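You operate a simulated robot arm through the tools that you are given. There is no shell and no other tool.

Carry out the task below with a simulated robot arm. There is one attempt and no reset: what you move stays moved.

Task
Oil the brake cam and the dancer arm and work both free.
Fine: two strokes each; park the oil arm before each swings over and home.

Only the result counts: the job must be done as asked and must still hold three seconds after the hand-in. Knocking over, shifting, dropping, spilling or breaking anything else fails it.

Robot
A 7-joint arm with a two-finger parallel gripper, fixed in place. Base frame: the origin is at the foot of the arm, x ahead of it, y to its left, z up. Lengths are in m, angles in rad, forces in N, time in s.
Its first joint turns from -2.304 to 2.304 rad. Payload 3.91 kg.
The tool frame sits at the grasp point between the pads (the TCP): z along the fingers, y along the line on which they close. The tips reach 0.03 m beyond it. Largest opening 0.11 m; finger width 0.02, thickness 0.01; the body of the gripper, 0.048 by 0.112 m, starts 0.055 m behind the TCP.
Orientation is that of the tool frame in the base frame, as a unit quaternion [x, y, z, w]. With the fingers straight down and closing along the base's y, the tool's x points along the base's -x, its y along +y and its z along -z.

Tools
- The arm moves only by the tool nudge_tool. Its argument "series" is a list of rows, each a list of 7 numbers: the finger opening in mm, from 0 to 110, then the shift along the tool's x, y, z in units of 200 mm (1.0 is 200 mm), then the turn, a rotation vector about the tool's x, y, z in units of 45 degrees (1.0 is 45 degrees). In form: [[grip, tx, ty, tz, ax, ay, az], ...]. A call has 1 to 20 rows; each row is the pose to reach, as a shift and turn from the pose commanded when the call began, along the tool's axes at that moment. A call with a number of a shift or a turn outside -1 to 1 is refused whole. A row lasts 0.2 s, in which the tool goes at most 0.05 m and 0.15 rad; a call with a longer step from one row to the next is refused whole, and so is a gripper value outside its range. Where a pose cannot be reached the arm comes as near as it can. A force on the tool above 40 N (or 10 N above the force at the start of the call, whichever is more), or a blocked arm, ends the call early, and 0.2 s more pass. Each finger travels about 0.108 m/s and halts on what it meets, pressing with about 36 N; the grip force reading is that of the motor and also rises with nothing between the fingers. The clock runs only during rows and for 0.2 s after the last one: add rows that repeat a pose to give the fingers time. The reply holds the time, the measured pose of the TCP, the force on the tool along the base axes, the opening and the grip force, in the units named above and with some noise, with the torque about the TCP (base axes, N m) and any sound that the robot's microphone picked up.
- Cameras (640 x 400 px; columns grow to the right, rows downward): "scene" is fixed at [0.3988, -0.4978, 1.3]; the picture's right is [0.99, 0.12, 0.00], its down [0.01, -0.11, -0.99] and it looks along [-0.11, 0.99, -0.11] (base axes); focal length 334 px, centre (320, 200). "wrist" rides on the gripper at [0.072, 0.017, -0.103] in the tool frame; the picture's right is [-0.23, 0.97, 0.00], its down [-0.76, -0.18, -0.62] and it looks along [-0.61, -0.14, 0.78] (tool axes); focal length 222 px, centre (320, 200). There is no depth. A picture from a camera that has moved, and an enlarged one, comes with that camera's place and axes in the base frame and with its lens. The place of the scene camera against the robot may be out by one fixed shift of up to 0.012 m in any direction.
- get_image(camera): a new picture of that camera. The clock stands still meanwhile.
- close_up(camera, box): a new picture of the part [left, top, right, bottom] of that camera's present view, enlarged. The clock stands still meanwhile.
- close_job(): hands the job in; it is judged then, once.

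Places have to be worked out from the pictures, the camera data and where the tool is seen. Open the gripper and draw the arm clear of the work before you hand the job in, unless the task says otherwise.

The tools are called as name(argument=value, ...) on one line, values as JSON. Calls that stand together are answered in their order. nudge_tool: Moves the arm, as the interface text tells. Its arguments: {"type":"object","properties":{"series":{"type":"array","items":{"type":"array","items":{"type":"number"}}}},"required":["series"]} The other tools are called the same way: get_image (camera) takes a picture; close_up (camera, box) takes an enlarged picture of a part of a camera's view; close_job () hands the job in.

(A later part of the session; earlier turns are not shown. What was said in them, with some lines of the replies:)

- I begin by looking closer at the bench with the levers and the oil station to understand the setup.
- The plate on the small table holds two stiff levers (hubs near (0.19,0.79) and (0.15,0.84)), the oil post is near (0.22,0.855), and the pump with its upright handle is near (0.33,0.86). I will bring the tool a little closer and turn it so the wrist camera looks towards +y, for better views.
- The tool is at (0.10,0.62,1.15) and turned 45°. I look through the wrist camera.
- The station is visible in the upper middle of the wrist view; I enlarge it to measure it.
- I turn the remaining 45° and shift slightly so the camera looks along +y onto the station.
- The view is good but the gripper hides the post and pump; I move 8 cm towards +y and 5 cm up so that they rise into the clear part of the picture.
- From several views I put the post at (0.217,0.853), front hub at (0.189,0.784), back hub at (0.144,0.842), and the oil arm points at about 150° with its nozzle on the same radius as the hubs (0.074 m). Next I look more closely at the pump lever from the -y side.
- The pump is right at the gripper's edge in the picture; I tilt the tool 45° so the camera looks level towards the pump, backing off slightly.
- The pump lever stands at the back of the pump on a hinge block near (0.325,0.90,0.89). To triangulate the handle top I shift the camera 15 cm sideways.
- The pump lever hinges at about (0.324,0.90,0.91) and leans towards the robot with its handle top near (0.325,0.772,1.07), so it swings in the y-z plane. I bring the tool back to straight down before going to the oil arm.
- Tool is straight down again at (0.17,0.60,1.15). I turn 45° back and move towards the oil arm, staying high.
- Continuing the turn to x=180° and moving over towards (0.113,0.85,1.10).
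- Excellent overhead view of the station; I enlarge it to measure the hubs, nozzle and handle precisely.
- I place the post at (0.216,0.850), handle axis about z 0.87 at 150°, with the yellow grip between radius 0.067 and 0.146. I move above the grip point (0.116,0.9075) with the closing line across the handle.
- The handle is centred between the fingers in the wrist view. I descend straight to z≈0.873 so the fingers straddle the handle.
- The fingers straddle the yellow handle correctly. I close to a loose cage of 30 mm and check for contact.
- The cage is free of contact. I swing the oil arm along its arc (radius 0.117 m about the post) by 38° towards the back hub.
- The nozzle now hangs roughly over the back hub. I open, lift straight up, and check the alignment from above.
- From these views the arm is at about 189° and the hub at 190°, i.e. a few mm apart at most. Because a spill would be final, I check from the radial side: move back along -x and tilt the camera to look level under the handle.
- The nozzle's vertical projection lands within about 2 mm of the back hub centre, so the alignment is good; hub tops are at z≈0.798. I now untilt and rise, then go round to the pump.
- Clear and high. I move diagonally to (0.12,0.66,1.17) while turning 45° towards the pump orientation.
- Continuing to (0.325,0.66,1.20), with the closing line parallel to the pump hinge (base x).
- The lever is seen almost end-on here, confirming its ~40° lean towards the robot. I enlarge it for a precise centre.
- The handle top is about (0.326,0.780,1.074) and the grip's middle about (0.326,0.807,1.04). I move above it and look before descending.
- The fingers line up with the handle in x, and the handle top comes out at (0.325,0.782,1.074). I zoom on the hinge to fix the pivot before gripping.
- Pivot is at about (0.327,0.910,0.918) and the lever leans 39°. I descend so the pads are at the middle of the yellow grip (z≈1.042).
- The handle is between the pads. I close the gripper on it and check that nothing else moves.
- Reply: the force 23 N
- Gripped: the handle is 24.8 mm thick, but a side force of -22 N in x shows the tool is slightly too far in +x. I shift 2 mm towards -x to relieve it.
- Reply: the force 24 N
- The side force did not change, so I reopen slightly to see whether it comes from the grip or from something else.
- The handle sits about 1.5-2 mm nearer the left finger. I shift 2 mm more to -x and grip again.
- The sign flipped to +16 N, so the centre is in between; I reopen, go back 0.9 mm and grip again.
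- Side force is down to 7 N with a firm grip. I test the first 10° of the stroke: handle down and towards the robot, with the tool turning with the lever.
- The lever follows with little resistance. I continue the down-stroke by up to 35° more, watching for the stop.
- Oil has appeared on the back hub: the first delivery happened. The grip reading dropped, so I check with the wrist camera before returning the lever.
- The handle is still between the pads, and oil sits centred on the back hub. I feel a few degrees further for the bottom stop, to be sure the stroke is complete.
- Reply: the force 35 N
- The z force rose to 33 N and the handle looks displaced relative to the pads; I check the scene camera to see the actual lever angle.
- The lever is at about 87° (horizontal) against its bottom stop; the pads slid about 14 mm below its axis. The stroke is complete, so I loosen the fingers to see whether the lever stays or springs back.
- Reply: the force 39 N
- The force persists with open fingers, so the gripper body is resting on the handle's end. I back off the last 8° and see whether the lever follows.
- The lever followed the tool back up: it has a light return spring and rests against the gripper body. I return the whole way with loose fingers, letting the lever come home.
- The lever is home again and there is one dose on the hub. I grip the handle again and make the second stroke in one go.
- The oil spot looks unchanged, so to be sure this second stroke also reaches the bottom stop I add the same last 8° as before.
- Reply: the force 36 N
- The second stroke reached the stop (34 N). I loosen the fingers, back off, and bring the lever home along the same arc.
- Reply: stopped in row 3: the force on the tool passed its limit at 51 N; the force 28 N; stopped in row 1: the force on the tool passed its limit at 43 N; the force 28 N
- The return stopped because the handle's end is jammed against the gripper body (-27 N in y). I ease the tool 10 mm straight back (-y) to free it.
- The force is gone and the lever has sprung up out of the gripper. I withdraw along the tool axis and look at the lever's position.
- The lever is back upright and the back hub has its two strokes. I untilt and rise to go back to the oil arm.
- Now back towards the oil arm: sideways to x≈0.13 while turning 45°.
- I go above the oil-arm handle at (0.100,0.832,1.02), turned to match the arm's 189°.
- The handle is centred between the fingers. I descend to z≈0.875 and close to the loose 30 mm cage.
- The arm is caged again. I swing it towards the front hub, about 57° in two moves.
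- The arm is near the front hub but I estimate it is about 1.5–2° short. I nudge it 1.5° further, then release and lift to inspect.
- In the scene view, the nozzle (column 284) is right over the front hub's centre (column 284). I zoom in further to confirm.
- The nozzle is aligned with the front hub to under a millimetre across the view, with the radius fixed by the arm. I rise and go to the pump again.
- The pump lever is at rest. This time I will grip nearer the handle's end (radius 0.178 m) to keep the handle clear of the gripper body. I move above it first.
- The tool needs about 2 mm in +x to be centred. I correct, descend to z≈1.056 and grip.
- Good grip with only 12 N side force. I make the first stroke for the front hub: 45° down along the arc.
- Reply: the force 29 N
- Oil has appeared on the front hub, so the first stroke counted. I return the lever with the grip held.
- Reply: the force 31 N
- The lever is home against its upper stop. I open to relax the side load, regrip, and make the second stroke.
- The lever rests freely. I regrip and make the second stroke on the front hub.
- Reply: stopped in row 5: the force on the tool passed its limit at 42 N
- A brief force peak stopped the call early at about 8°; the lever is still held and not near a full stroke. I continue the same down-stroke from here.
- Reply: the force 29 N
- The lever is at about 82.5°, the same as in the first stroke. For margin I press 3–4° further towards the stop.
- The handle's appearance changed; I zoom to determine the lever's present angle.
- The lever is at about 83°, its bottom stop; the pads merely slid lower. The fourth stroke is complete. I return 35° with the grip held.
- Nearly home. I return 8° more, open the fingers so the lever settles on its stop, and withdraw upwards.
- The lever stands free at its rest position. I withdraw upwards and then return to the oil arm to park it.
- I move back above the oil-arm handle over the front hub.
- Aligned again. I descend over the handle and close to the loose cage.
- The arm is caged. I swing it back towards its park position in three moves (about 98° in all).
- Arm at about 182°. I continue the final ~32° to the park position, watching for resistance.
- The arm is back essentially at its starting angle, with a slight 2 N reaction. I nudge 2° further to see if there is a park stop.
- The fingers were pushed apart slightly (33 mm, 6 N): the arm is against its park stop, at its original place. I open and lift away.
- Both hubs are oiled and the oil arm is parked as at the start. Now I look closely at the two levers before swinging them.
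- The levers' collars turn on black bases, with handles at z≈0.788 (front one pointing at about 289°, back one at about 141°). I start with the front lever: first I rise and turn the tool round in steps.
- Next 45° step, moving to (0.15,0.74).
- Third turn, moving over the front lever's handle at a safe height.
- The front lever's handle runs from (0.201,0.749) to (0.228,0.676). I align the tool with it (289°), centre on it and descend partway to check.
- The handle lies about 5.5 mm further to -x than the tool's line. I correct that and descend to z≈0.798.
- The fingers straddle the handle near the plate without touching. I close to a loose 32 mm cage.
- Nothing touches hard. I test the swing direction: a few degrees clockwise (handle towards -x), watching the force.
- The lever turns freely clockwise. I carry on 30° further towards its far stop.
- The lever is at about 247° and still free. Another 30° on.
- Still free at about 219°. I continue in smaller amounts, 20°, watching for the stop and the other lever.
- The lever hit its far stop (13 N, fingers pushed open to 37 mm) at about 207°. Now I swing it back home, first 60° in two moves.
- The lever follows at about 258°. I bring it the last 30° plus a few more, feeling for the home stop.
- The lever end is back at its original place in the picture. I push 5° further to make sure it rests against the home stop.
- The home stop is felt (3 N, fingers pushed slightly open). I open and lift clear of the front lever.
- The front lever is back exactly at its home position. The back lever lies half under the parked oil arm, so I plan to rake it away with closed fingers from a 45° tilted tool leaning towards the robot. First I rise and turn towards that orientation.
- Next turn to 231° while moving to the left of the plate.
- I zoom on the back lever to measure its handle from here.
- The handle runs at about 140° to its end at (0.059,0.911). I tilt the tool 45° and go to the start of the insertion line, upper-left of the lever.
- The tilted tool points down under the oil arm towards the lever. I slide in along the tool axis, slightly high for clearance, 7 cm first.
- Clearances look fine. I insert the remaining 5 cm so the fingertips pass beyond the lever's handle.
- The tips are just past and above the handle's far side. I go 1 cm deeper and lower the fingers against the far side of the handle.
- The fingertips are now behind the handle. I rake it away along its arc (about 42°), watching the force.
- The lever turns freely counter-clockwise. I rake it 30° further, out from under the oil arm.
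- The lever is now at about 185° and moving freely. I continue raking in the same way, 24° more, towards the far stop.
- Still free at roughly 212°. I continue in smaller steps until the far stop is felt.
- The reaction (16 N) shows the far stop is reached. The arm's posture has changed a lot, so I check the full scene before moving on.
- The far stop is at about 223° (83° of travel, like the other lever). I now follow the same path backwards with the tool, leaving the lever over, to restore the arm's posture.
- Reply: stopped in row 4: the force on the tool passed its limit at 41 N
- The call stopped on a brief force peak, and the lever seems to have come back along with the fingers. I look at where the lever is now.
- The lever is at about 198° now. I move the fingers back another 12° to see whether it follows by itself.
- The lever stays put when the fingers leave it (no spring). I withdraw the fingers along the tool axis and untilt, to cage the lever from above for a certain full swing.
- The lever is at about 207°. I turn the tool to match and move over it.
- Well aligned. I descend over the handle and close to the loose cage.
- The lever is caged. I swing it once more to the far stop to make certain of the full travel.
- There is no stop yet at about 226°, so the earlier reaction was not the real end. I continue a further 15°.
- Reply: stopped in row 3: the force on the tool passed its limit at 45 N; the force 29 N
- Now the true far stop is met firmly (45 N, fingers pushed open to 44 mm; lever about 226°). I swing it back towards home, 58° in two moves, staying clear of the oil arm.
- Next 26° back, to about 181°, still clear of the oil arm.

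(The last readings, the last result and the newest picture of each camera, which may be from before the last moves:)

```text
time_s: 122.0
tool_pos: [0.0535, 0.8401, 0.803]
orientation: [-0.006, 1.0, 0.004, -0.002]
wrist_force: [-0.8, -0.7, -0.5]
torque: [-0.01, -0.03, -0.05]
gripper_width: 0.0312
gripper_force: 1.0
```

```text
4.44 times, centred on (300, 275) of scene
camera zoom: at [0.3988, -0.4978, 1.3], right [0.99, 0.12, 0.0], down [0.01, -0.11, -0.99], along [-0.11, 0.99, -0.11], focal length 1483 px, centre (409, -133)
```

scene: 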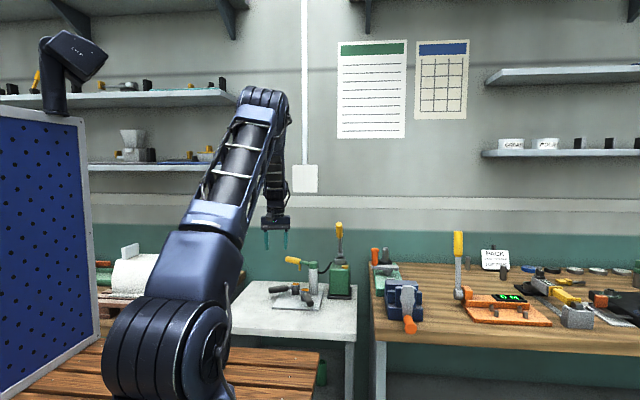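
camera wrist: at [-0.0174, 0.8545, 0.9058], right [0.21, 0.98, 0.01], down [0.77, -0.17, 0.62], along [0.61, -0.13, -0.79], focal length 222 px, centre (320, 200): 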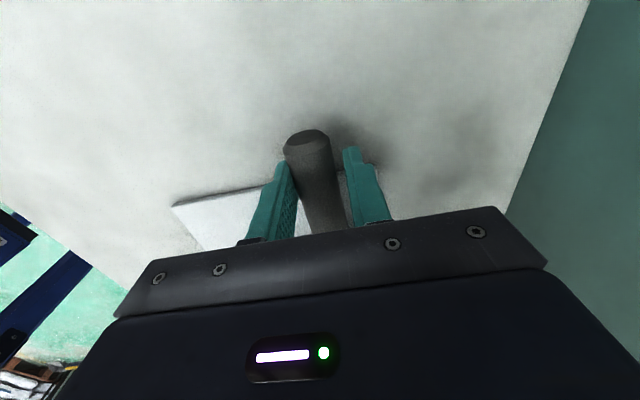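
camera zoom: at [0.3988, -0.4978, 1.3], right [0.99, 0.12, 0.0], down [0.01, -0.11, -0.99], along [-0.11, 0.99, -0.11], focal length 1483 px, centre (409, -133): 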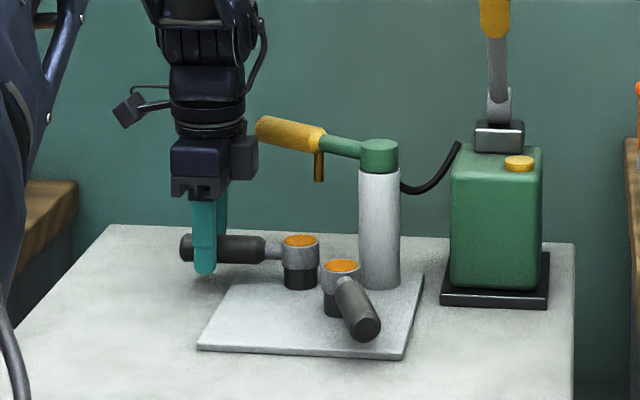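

The lever is at about 182°. I open, lift straight up, and then prepare to push the lever home from its near side with closed fingers.

nudge_tool(series=[[50, 0, 0, 0, 0, 0, 0], [50, 0, 0, 0, 0, 0, 0], [50, 0, 0, -0.15, 0, 0, 0], [50, 0, 0, -0.35, 0, 0, 0], [50, 0, 0, -0.6, 0, 0, 0], [30, 0, 0, -0.85, 0, 0, 0], [0, 0, -0.1, -0.95, 0, 0, 0]])

get_image(camera="wrist")

close_up(camera="wrist", box=[240, 60, 400, 200])

```text
time_s: 123.6
tool_pos: [0.0525, 0.8191, 0.9928]
orientation: [-0.007, 1.0, 0.005, -0.002]
wrist_force: [-0.1, 0.4, -0.9]
torque: [-0.04, -0.01, -0.03]
gripper_width: 0.0
gripper_force: 35.8
```

```text
taken
camera wrist: at [-0.0172, 0.8347, 1.0965], right [0.21, 0.98, 0.01], down [0.77, -0.17, 0.62], along [0.61, -0.13, -0.79], focal length 222 px, centre (320, 200)
```

wrist: 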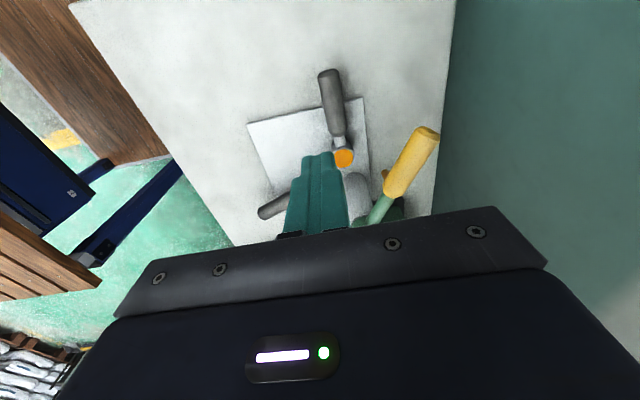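

```text
2.86 times, centred on (320, 130) of wrist
camera zoom: at [-0.0172, 0.8347, 1.0965], right [0.21, 0.98, 0.01], down [0.77, -0.17, 0.62], along [0.61, -0.13, -0.79], focal length 635 px, centre (320, 400)
```

zoom: 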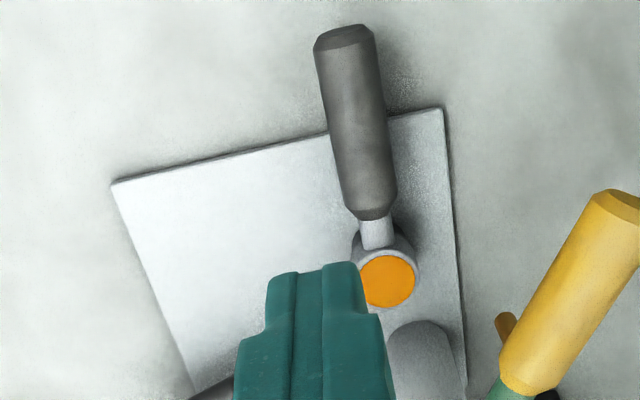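

The lever is at about 181°. I turn the tool 50° so its narrow side faces the oil arm, and position the closed fingers on the near side of the lever.

nudge_tool(series=[[0, -0.009, -0.016, 0, 0, 0, -0.1667], [0, -0.017, -0.032, 0, 0, 0, -0.3333], [0, -0.026, -0.048, 0, 0, 0, -0.5], [0, -0.035, -0.065, 0, 0, 0, -0.6667], [0, -0.043, -0.081, 0, 0, 0, -0.8333], [0, -0.052, -0.097, 0, 0, 0, -1.0]])

nudge_tool(series=[[0, 0, 0, 0.1, 0, 0, -0.111], [0, 0, 0, 0.2, 0, 0, -0.111]])

get_image(camera="wrist")

close_up(camera="scene", box=[250, 220, 350, 310])

```text
time_s: 125.0
tool_pos: [0.0641, 0.7978, 0.9935]
orientation: [-0.39, 0.921, 0.006, 0.001]
wrist_force: [0.1, 0.4, -0.4]
torque: [0.0, -0.02, -0.02]
gripper_width: 0.0002
gripper_force: 35.5
```

```text
time_s: 125.6
tool_pos: [0.0642, 0.7982, 0.9515]
orientation: [-0.43, 0.903, 0.007, 0.001]
wrist_force: [-0.2, -0.2, -0.2]
torque: [-0.02, -0.01, -0.03]
gripper_width: 0.0
gripper_force: 36.4
```

```text
taken
camera wrist: at [0.0069, 0.7523, 1.0542], right [-0.61, 0.79, 0.01], down [0.62, 0.47, 0.63], along [0.49, 0.39, -0.78], focal length 222 px, centre (320, 200)
```

wrist: 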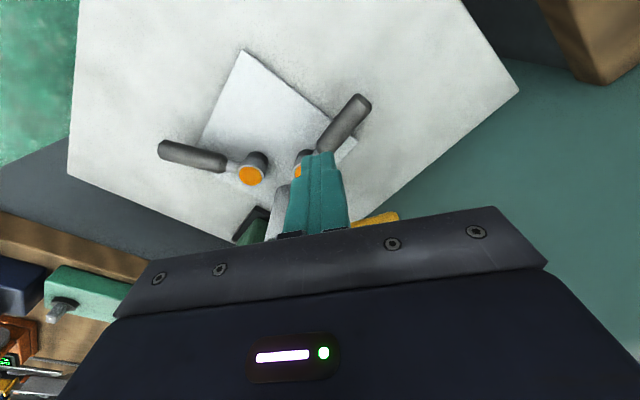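

```text
4.44 times, centred on (300, 265) of scene
camera zoom: at [0.3988, -0.4978, 1.3], right [0.99, 0.12, 0.0], down [0.01, -0.11, -0.99], along [-0.11, 0.99, -0.11], focal length 1483 px, centre (409, -89)
```

zoom: 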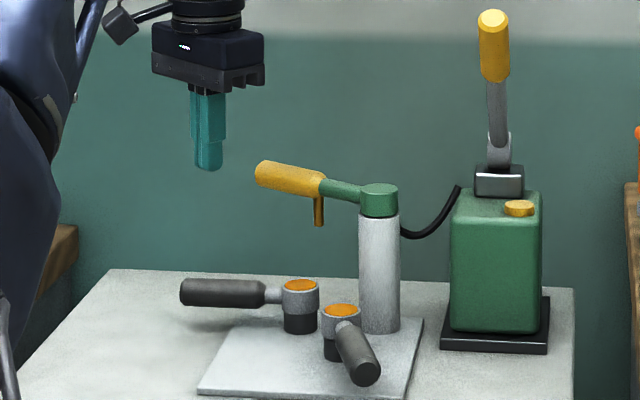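

The landing spot beside the lever is clear by about 1 cm. I descend to z≈0.80.

nudge_tool(series=[[0, 0, 0, 0.22, 0, 0, 0], [0, 0, 0, 0.44, 0, 0, 0], [0, 0, 0, 0.63, 0, 0, 0], [0, 0, 0, 0.755, 0, 0, 0]])

get_image(camera="wrist")

close_up(camera="scene", box=[250, 220, 350, 310])

```text
time_s: 126.6
tool_pos: [0.0606, 0.8007, 0.8022]
orientation: [-0.43, 0.903, 0.007, 0.001]
wrist_force: [0.3, 0.4, 0.1]
torque: [0.0, 0.02, 0.02]
gripper_width: 0.0
gripper_force: 35.8
```

```text
taken
camera wrist: at [0.0036, 0.7545, 0.9051], right [-0.61, 0.79, 0.01], down [0.62, 0.47, 0.63], along [0.49, 0.39, -0.78], focal length 222 px, centre (320, 200)
```

wrist: 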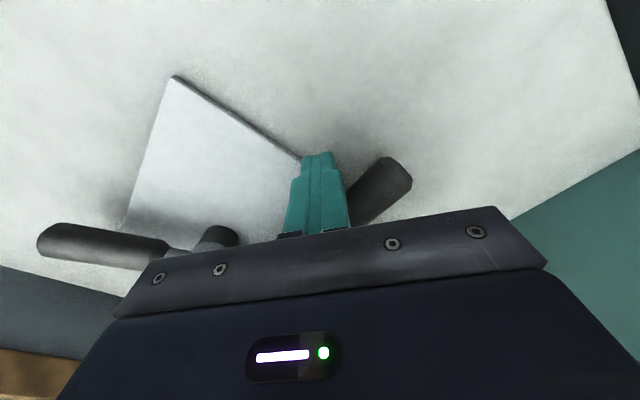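

```text
4.44 times, centred on (300, 265) of scene
camera zoom: at [0.3988, -0.4978, 1.3], right [0.99, 0.12, 0.0], down [0.01, -0.11, -0.99], along [-0.11, 0.99, -0.11], focal length 1483 px, centre (409, -89)
```

zoom: 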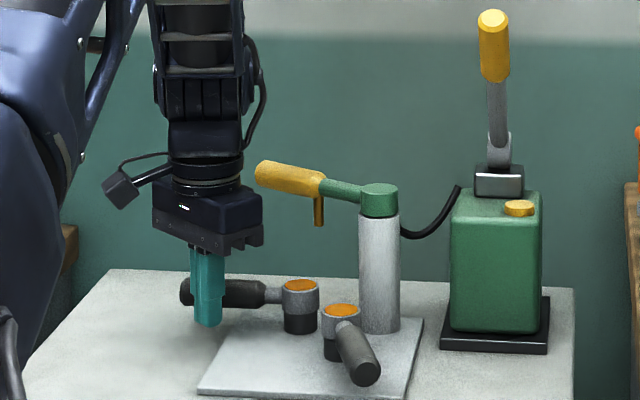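

The closed fingers stand on the near side of the lever. I push it along its arc towards home, to about 147°.

nudge_tool(series=[[0, -0.0345, 0.0515, 0, 0, 0, 0], [0, -0.0665, 0.094, 0, 0, 0, 0], [0, -0.1045, 0.132, 0, 0, 0, 0], [0, -0.1465, 0.1655, 0, 0, 0, 0], [0, -0.1925, 0.194, 0, 0, 0, 0], [0, -0.2415, 0.216, 0, 0, 0, 0]])

get_image(camera="wrist")

close_up(camera="scene", box=[250, 220, 350, 310])

```text
time_s: 128.0
tool_pos: [0.0607, 0.8651, 0.8032]
orientation: [-0.429, 0.903, 0.006, 0.001]
wrist_force: [1.8, 1.4, 7.3]
torque: [0.07, -0.02, -0.01]
gripper_width: 0.0003
gripper_force: 36.1
```

```text
taken
camera wrist: at [0.0039, 0.8184, 0.9055], right [-0.61, 0.79, 0.01], down [0.62, 0.47, 0.63], along [0.49, 0.39, -0.78], focal length 222 px, centre (320, 200)
```

wrist: 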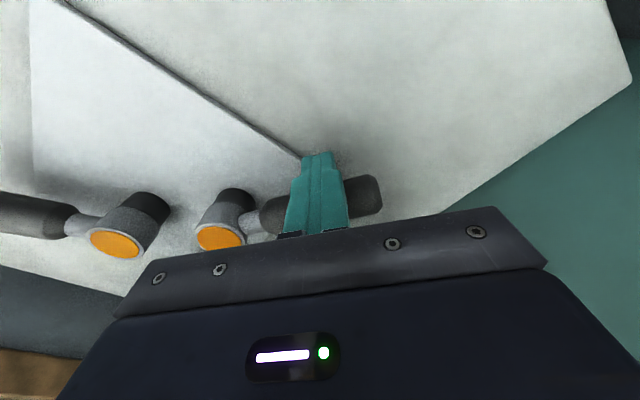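

```text
4.44 times, centred on (300, 265) of scene
camera zoom: at [0.3988, -0.4978, 1.3], right [0.99, 0.12, 0.0], down [0.01, -0.11, -0.99], along [-0.11, 0.99, -0.11], focal length 1483 px, centre (409, -89)
```

zoom: 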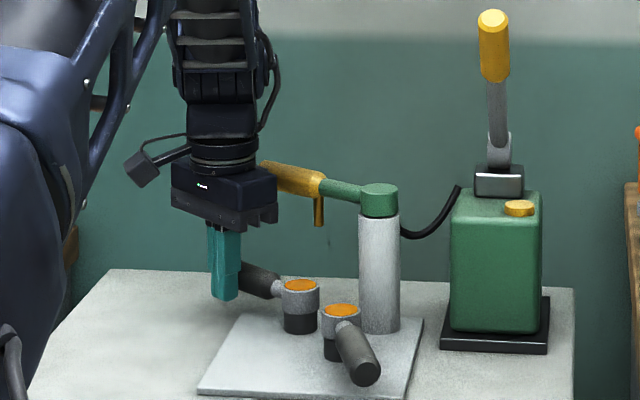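

There is an unexpected 7 N upward force; I look closely before pushing on.

close_up(camera="wrist", box=[220, 120, 420, 250])

close_up(camera="scene", box=[270, 230, 330, 300])

```text
3.08 times, centred on (320, 185) of wrist
camera zoom: at [0.0039, 0.8184, 0.9055], right [-0.61, 0.79, 0.01], down [0.62, 0.47, 0.63], along [0.49, 0.39, -0.78], focal length 684 px, centre (320, 246)
```

zoom: 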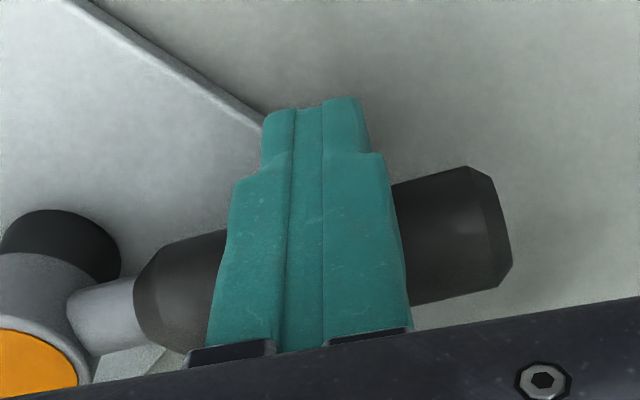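

```text
5.71 times, centred on (300, 265) of scene
camera zoom: at [0.3988, -0.4978, 1.3], right [0.99, 0.12, 0.0], down [0.01, -0.11, -0.99], along [-0.11, 0.99, -0.11], focal length 1906 px, centre (434, -171)
```

zoom: 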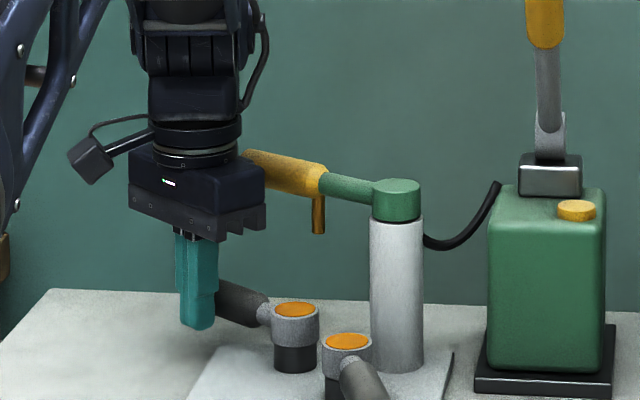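

Nothing is visibly wrong: the fingers bear on the handle only. I raise 2 mm and push the last few degrees towards the home stop.

nudge_tool(series=[[0, -0.015, 0.005, -0.01, 0, 0, 0], [0, -0.029, 0.01, -0.01, 0, 0, 0], [0, -0.04, 0.0133, -0.01, 0, 0, 0], [0, -0.051, 0.0165, -0.01, 0, 0, 0]])

get_image(camera="wrist")

close_up(camera="scene", box=[270, 230, 330, 300])

```text
time_s: 129.0
tool_pos: [0.0629, 0.8721, 0.8048]
orientation: [-0.429, 0.903, 0.006, 0.001]
wrist_force: [-0.3, -2.9, -0.2]
torque: [0.12, 0.01, -0.02]
gripper_width: 0.0003
gripper_force: 36.1
```

```text
taken
camera wrist: at [0.0063, 0.8266, 0.9069], right [-0.61, 0.79, 0.01], down [0.62, 0.47, 0.63], along [0.49, 0.39, -0.78], focal length 222 px, centre (320, 200)
```

wrist: 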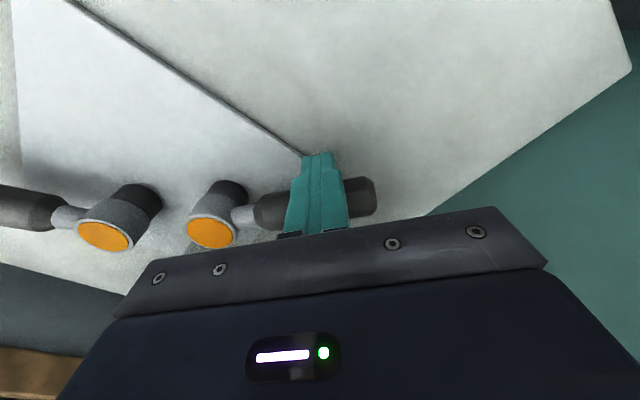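

```text
5.71 times, centred on (300, 265) of scene
camera zoom: at [0.3988, -0.4978, 1.3], right [0.99, 0.12, 0.0], down [0.01, -0.11, -0.99], along [-0.11, 0.99, -0.11], focal length 1906 px, centre (434, -171)
```

zoom: 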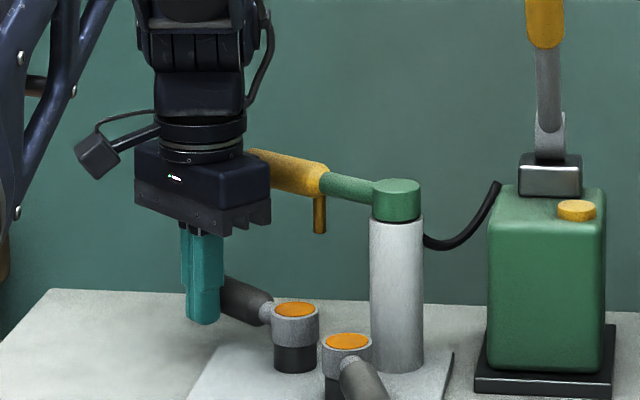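

A light reaction (3 N) is building. I push a little further to seat the lever against its home stop.

nudge_tool(series=[[0, -0.0112, 0.0025, 0, 0, 0, 0], [0, -0.0225, 0.005, 0, 0, 0, 0], [0, -0.0225, 0.005, 0, 0, 0, 0]])

close_up(camera="scene", box=[280, 260, 330, 310])

```text
time_s: 129.7
tool_pos: [0.0629, 0.8757, 0.803]
orientation: [-0.43, 0.903, 0.003, -0.001]
wrist_force: [-5.2, -9.6, 1.7]
torque: [0.53, -0.26, 0.02]
gripper_width: 0.0001
gripper_force: 36.5
stopped in row 3: the force on the tool passed its limit at 42 N (the readings are from after the stop); the commanded pose is now the measured one
```

```text
8.00 times, centred on (305, 285) of scene
camera zoom: at [0.3988, -0.4978, 1.3], right [0.99, 0.12, 0.0], down [0.01, -0.11, -0.99], along [-0.11, 0.99, -0.11], focal length 2669 px, centre (440, -480)
```

zoom: 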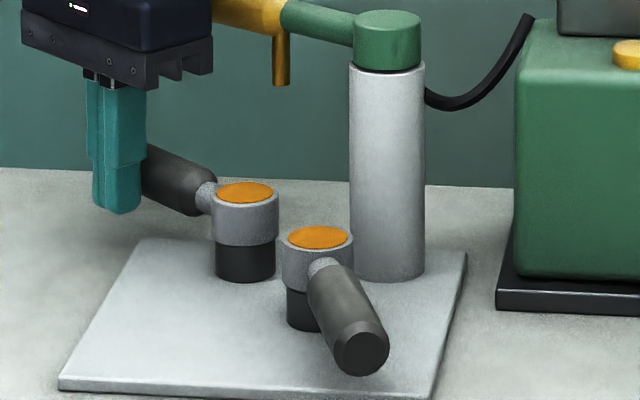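

The torque says this contact is about 55 mm above the TCP, so the gripper body may be touching the oil arm rather than the lever stopping. I compare the oil arm's position with before.

close_up(camera="scene", box=[270, 210, 370, 310])

get_image(camera="wrist")

```text
4.00 times, centred on (320, 260) of scene
camera zoom: at [0.3988, -0.4978, 1.3], right [0.99, 0.12, 0.0], down [0.01, -0.11, -0.99], along [-0.11, 0.99, -0.11], focal length 1334 px, centre (320, -40)
```

zoom: 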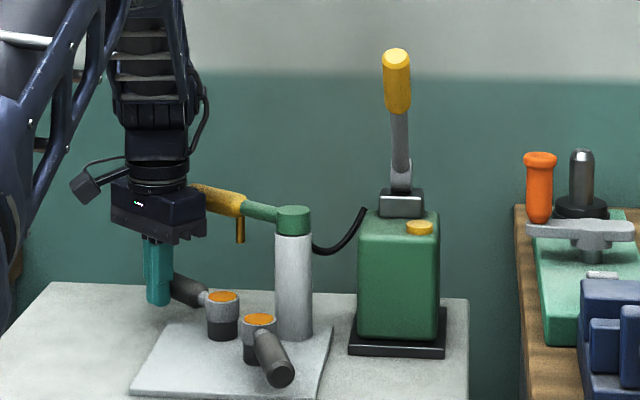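

```text
taken
camera wrist: at [0.0064, 0.83, 0.9067], right [-0.61, 0.79, 0.01], down [0.62, 0.48, 0.62], along [0.49, 0.39, -0.78], focal length 222 px, centre (320, 200)
```

wrist: 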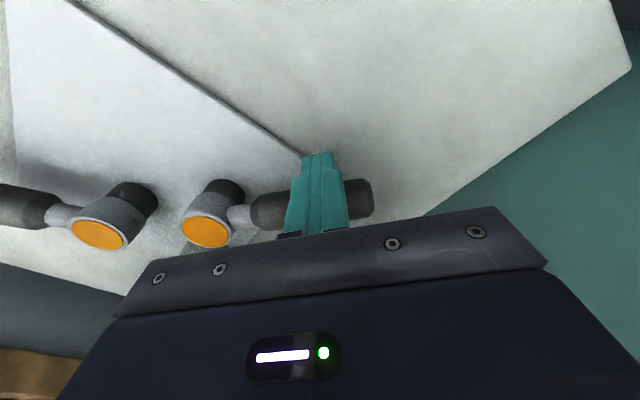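

The oil arm is still parked (the gripper's side block pressed it lightly into its park stop), and by my reckoning the lever is practically home. I back off, rise, and compare the lever with its original position.

nudge_tool(series=[[0, 0.05, 0, 0, 0, 0, 0], [0, 0.15, 0, 0, 0, 0, 0], [0, 0.2, 0, -0.2, 0, 0, 0], [0, 0.2, 0, -0.4, 0, 0, 0], [0, 0.2, 0, -0.6, 0, 0, 0], [0, 0.3, 0, -0.8, 0, 0, 0]])

close_up(camera="scene", box=[280, 260, 330, 310])

get_image(camera="wrist")

close_up(camera="scene", box=[270, 210, 370, 310])

```text
time_s: 131.1
tool_pos: [0.028, 0.8282, 0.9593]
orientation: [-0.429, 0.903, 0.003, -0.001]
wrist_force: [0.0, 0.3, -0.7]
torque: [-0.02, 0.03, 0.02]
gripper_width: 0.0003
gripper_force: 36.2
```

```text
8.00 times, centred on (305, 285) of scene
camera zoom: at [0.3988, -0.4978, 1.3], right [0.99, 0.12, 0.0], down [0.01, -0.11, -0.99], along [-0.11, 0.99, -0.11], focal length 2669 px, centre (440, -480)
```

zoom: 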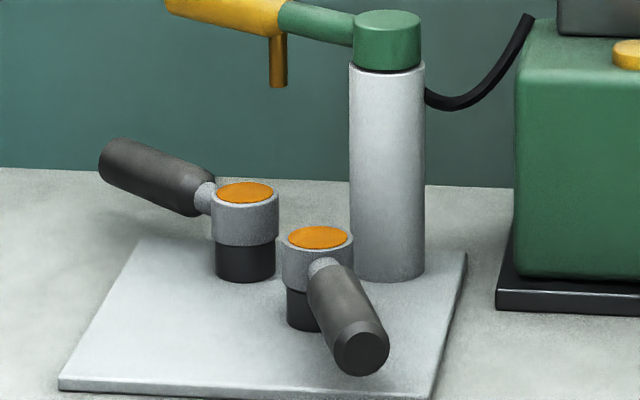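

```text
taken
camera wrist: at [-0.0282, 0.7825, 1.0624], right [-0.61, 0.79, 0.01], down [0.62, 0.48, 0.62], along [0.49, 0.39, -0.78], focal length 222 px, centre (320, 200)
```

wrist: 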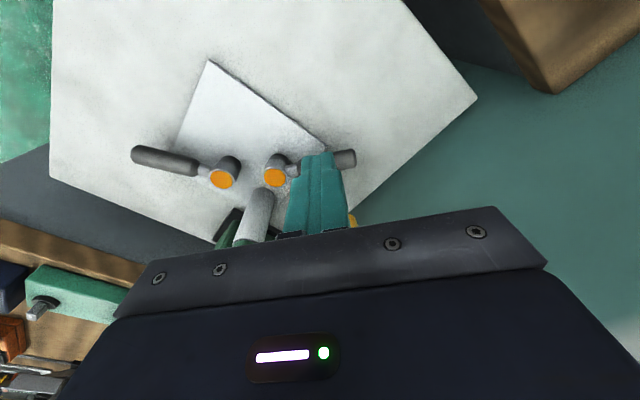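

```text
4.00 times, centred on (320, 260) of scene
camera zoom: at [0.3988, -0.4978, 1.3], right [0.99, 0.12, 0.0], down [0.01, -0.11, -0.99], along [-0.11, 0.99, -0.11], focal length 1334 px, centre (320, -40)
```

zoom: 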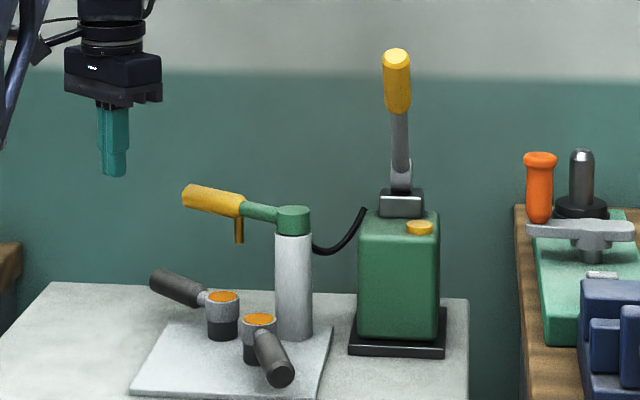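

The back lever, front lever, oil arm and pump lever all look exactly as at the start, with both hubs oiled. I open the gripper, draw the arm up and back, and make a last check from above.

nudge_tool(series=[[20, 0.1, 0, -0.2, 0, 0, 0], [50, 0.2, 0, -0.4, 0, 0, 0], [80, 0.3, 0, -0.6, 0, 0, 0], [110, 0.4, 0, -0.8, 0, 0, 0], [110, 0.4, 0, -0.95, 0, 0, 0]])

get_image(camera="wrist")

close_up(camera="wrist", box=[180, 60, 400, 230])

get_image(camera="scene")

```text
time_s: 132.3
tool_pos: [-0.0234, 0.765, 1.1516]
orientation: [-0.429, 0.903, 0.003, 0.0]
wrist_force: [0.0, 0.8, -2.0]
torque: [-0.03, 0.01, -0.02]
gripper_width: 0.11
gripper_force: 0.2
```

```text
taken
camera wrist: at [-0.079, 0.7194, 1.2551], right [-0.61, 0.79, 0.01], down [0.62, 0.48, 0.62], along [0.49, 0.39, -0.78], focal length 222 px, centre (320, 200)
```

wrist: 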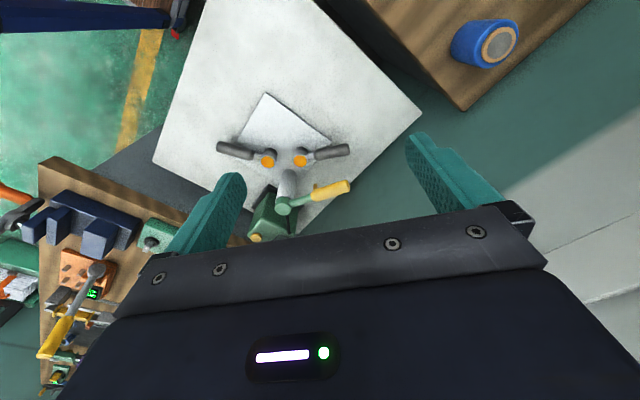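

```text
2.35 times, centred on (290, 145) of wrist
camera zoom: at [-0.079, 0.7194, 1.2551], right [-0.61, 0.79, 0.01], down [0.62, 0.48, 0.62], along [0.49, 0.39, -0.78], focal length 523 px, centre (391, 329)
```

zoom: 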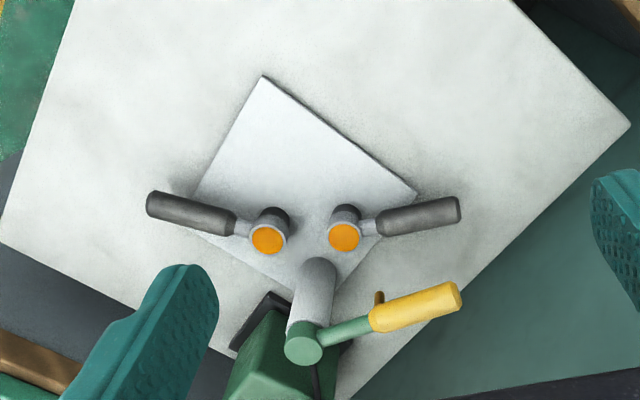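

```text
taken
```

scene: 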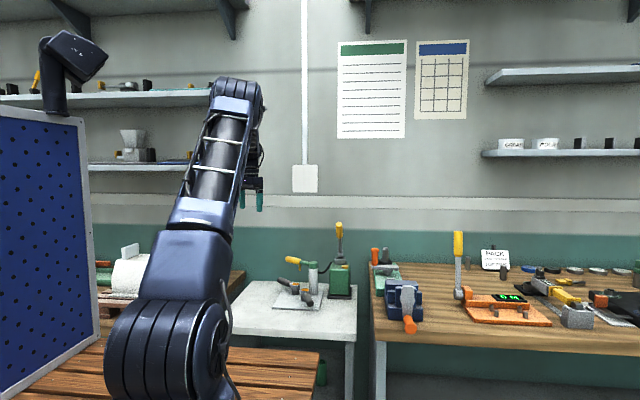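

Measured from above, the back lever is at 140.5° and the front at 290.5°, symmetric and at home; the oil arm is parked and the pump lever upright. I draw the arm further back and up before handing in.

nudge_tool(series=[[110, 0.15, -0.1, -0.15, 0, 0, 0], [110, 0.35, -0.2, -0.25, 0, 0, 0], [110, 0.55, -0.3, -0.35, 0, 0, 0], [110, 0.75, -0.4, -0.45, 0, 0, 0], [110, 0.75, -0.4, -0.45, 0, 0, 0]])

close_up(camera="scene", box=[280, 260, 330, 310])

close_up(camera="scene", box=[220, 210, 380, 310])

```text
time_s: 133.5
tool_pos: [-0.0555, 0.593, 1.2392]
orientation: [-0.43, 0.903, 0.003, -0.001]
wrist_force: [-0.7, 0.0, 0.6]
torque: [0.0, 0.04, -0.02]
gripper_width: 0.11
gripper_force: 0.1
```

```text
8.00 times, centred on (305, 285) of scene
camera zoom: at [0.3988, -0.4978, 1.3], right [0.99, 0.12, 0.0], down [0.01, -0.11, -0.99], along [-0.11, 0.99, -0.11], focal length 2669 px, centre (440, -480)
```

zoom: 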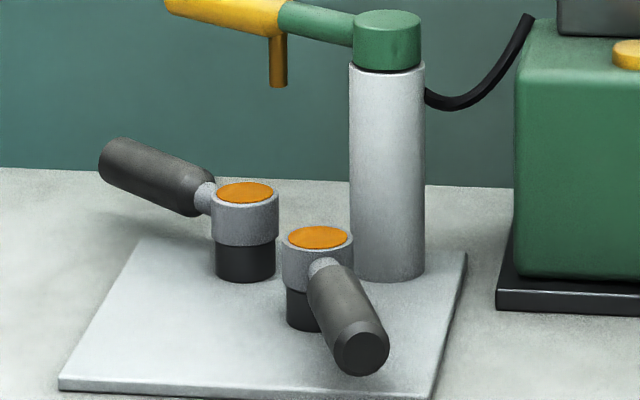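

```text
4.00 times, centred on (300, 260) of scene
camera zoom: at [0.3988, -0.4978, 1.3], right [0.99, 0.12, 0.0], down [0.01, -0.11, -0.99], along [-0.11, 0.99, -0.11], focal length 1334 px, centre (400, -40)
```

zoom: 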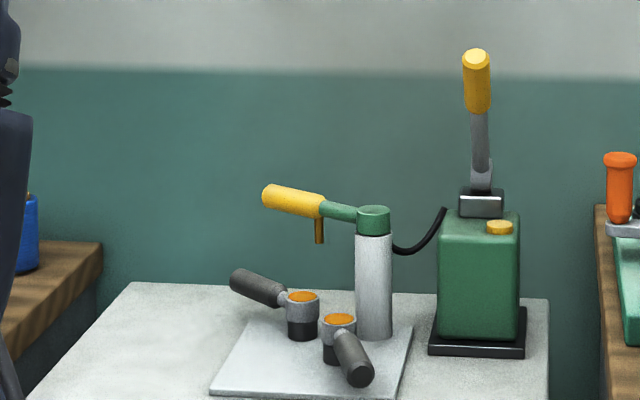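

This view matches the very first one of the station: both levers home, oil arm parked, pump lever up. The only difference is the oil on both hubs. The gripper is open and well clear, so I hand the job in.

close_job()

```text
The job is handed in.
```

I oiled the brake cam and the dancer arm with two pump strokes each and worked both free, and I've handed the job in. I don't have the verdict on it.

- **Oiling:** I swung the oil arm over each hub in turn and gave it two full strokes down to the pump's bottom stop. After the first stroke I could see oil centred on each hub. The picture doesn't change with a second stroke, so that count rests on the lever's travel.
- **Parking:** the oil arm was back against its park stop before either lever moved, and it stayed there.
- **Front lever:** it swung freely to its far stop and back to its home stop.
- **Back lever:** I swung it with closed fingers because it sits partly under the parked oil arm. It went over to about 222° and came back to about 207° when the robot arm changed posture. I then took it to its far stop and home.
- **Oil arm contact:** while I pushed the back lever home, a block on the gripper pressed lightly on the parked oil arm. It was already against its stop and ended where it started.
- **Back lever home position:** its home stop was harder to feel because of that contact. The camera shows the lever at about 140°, within a degree or two of where it started.

In the last view the levers, oil arm and pump lever all match the starting picture, apart from the oil on the hubs. The gripper is open and clear of the bench.
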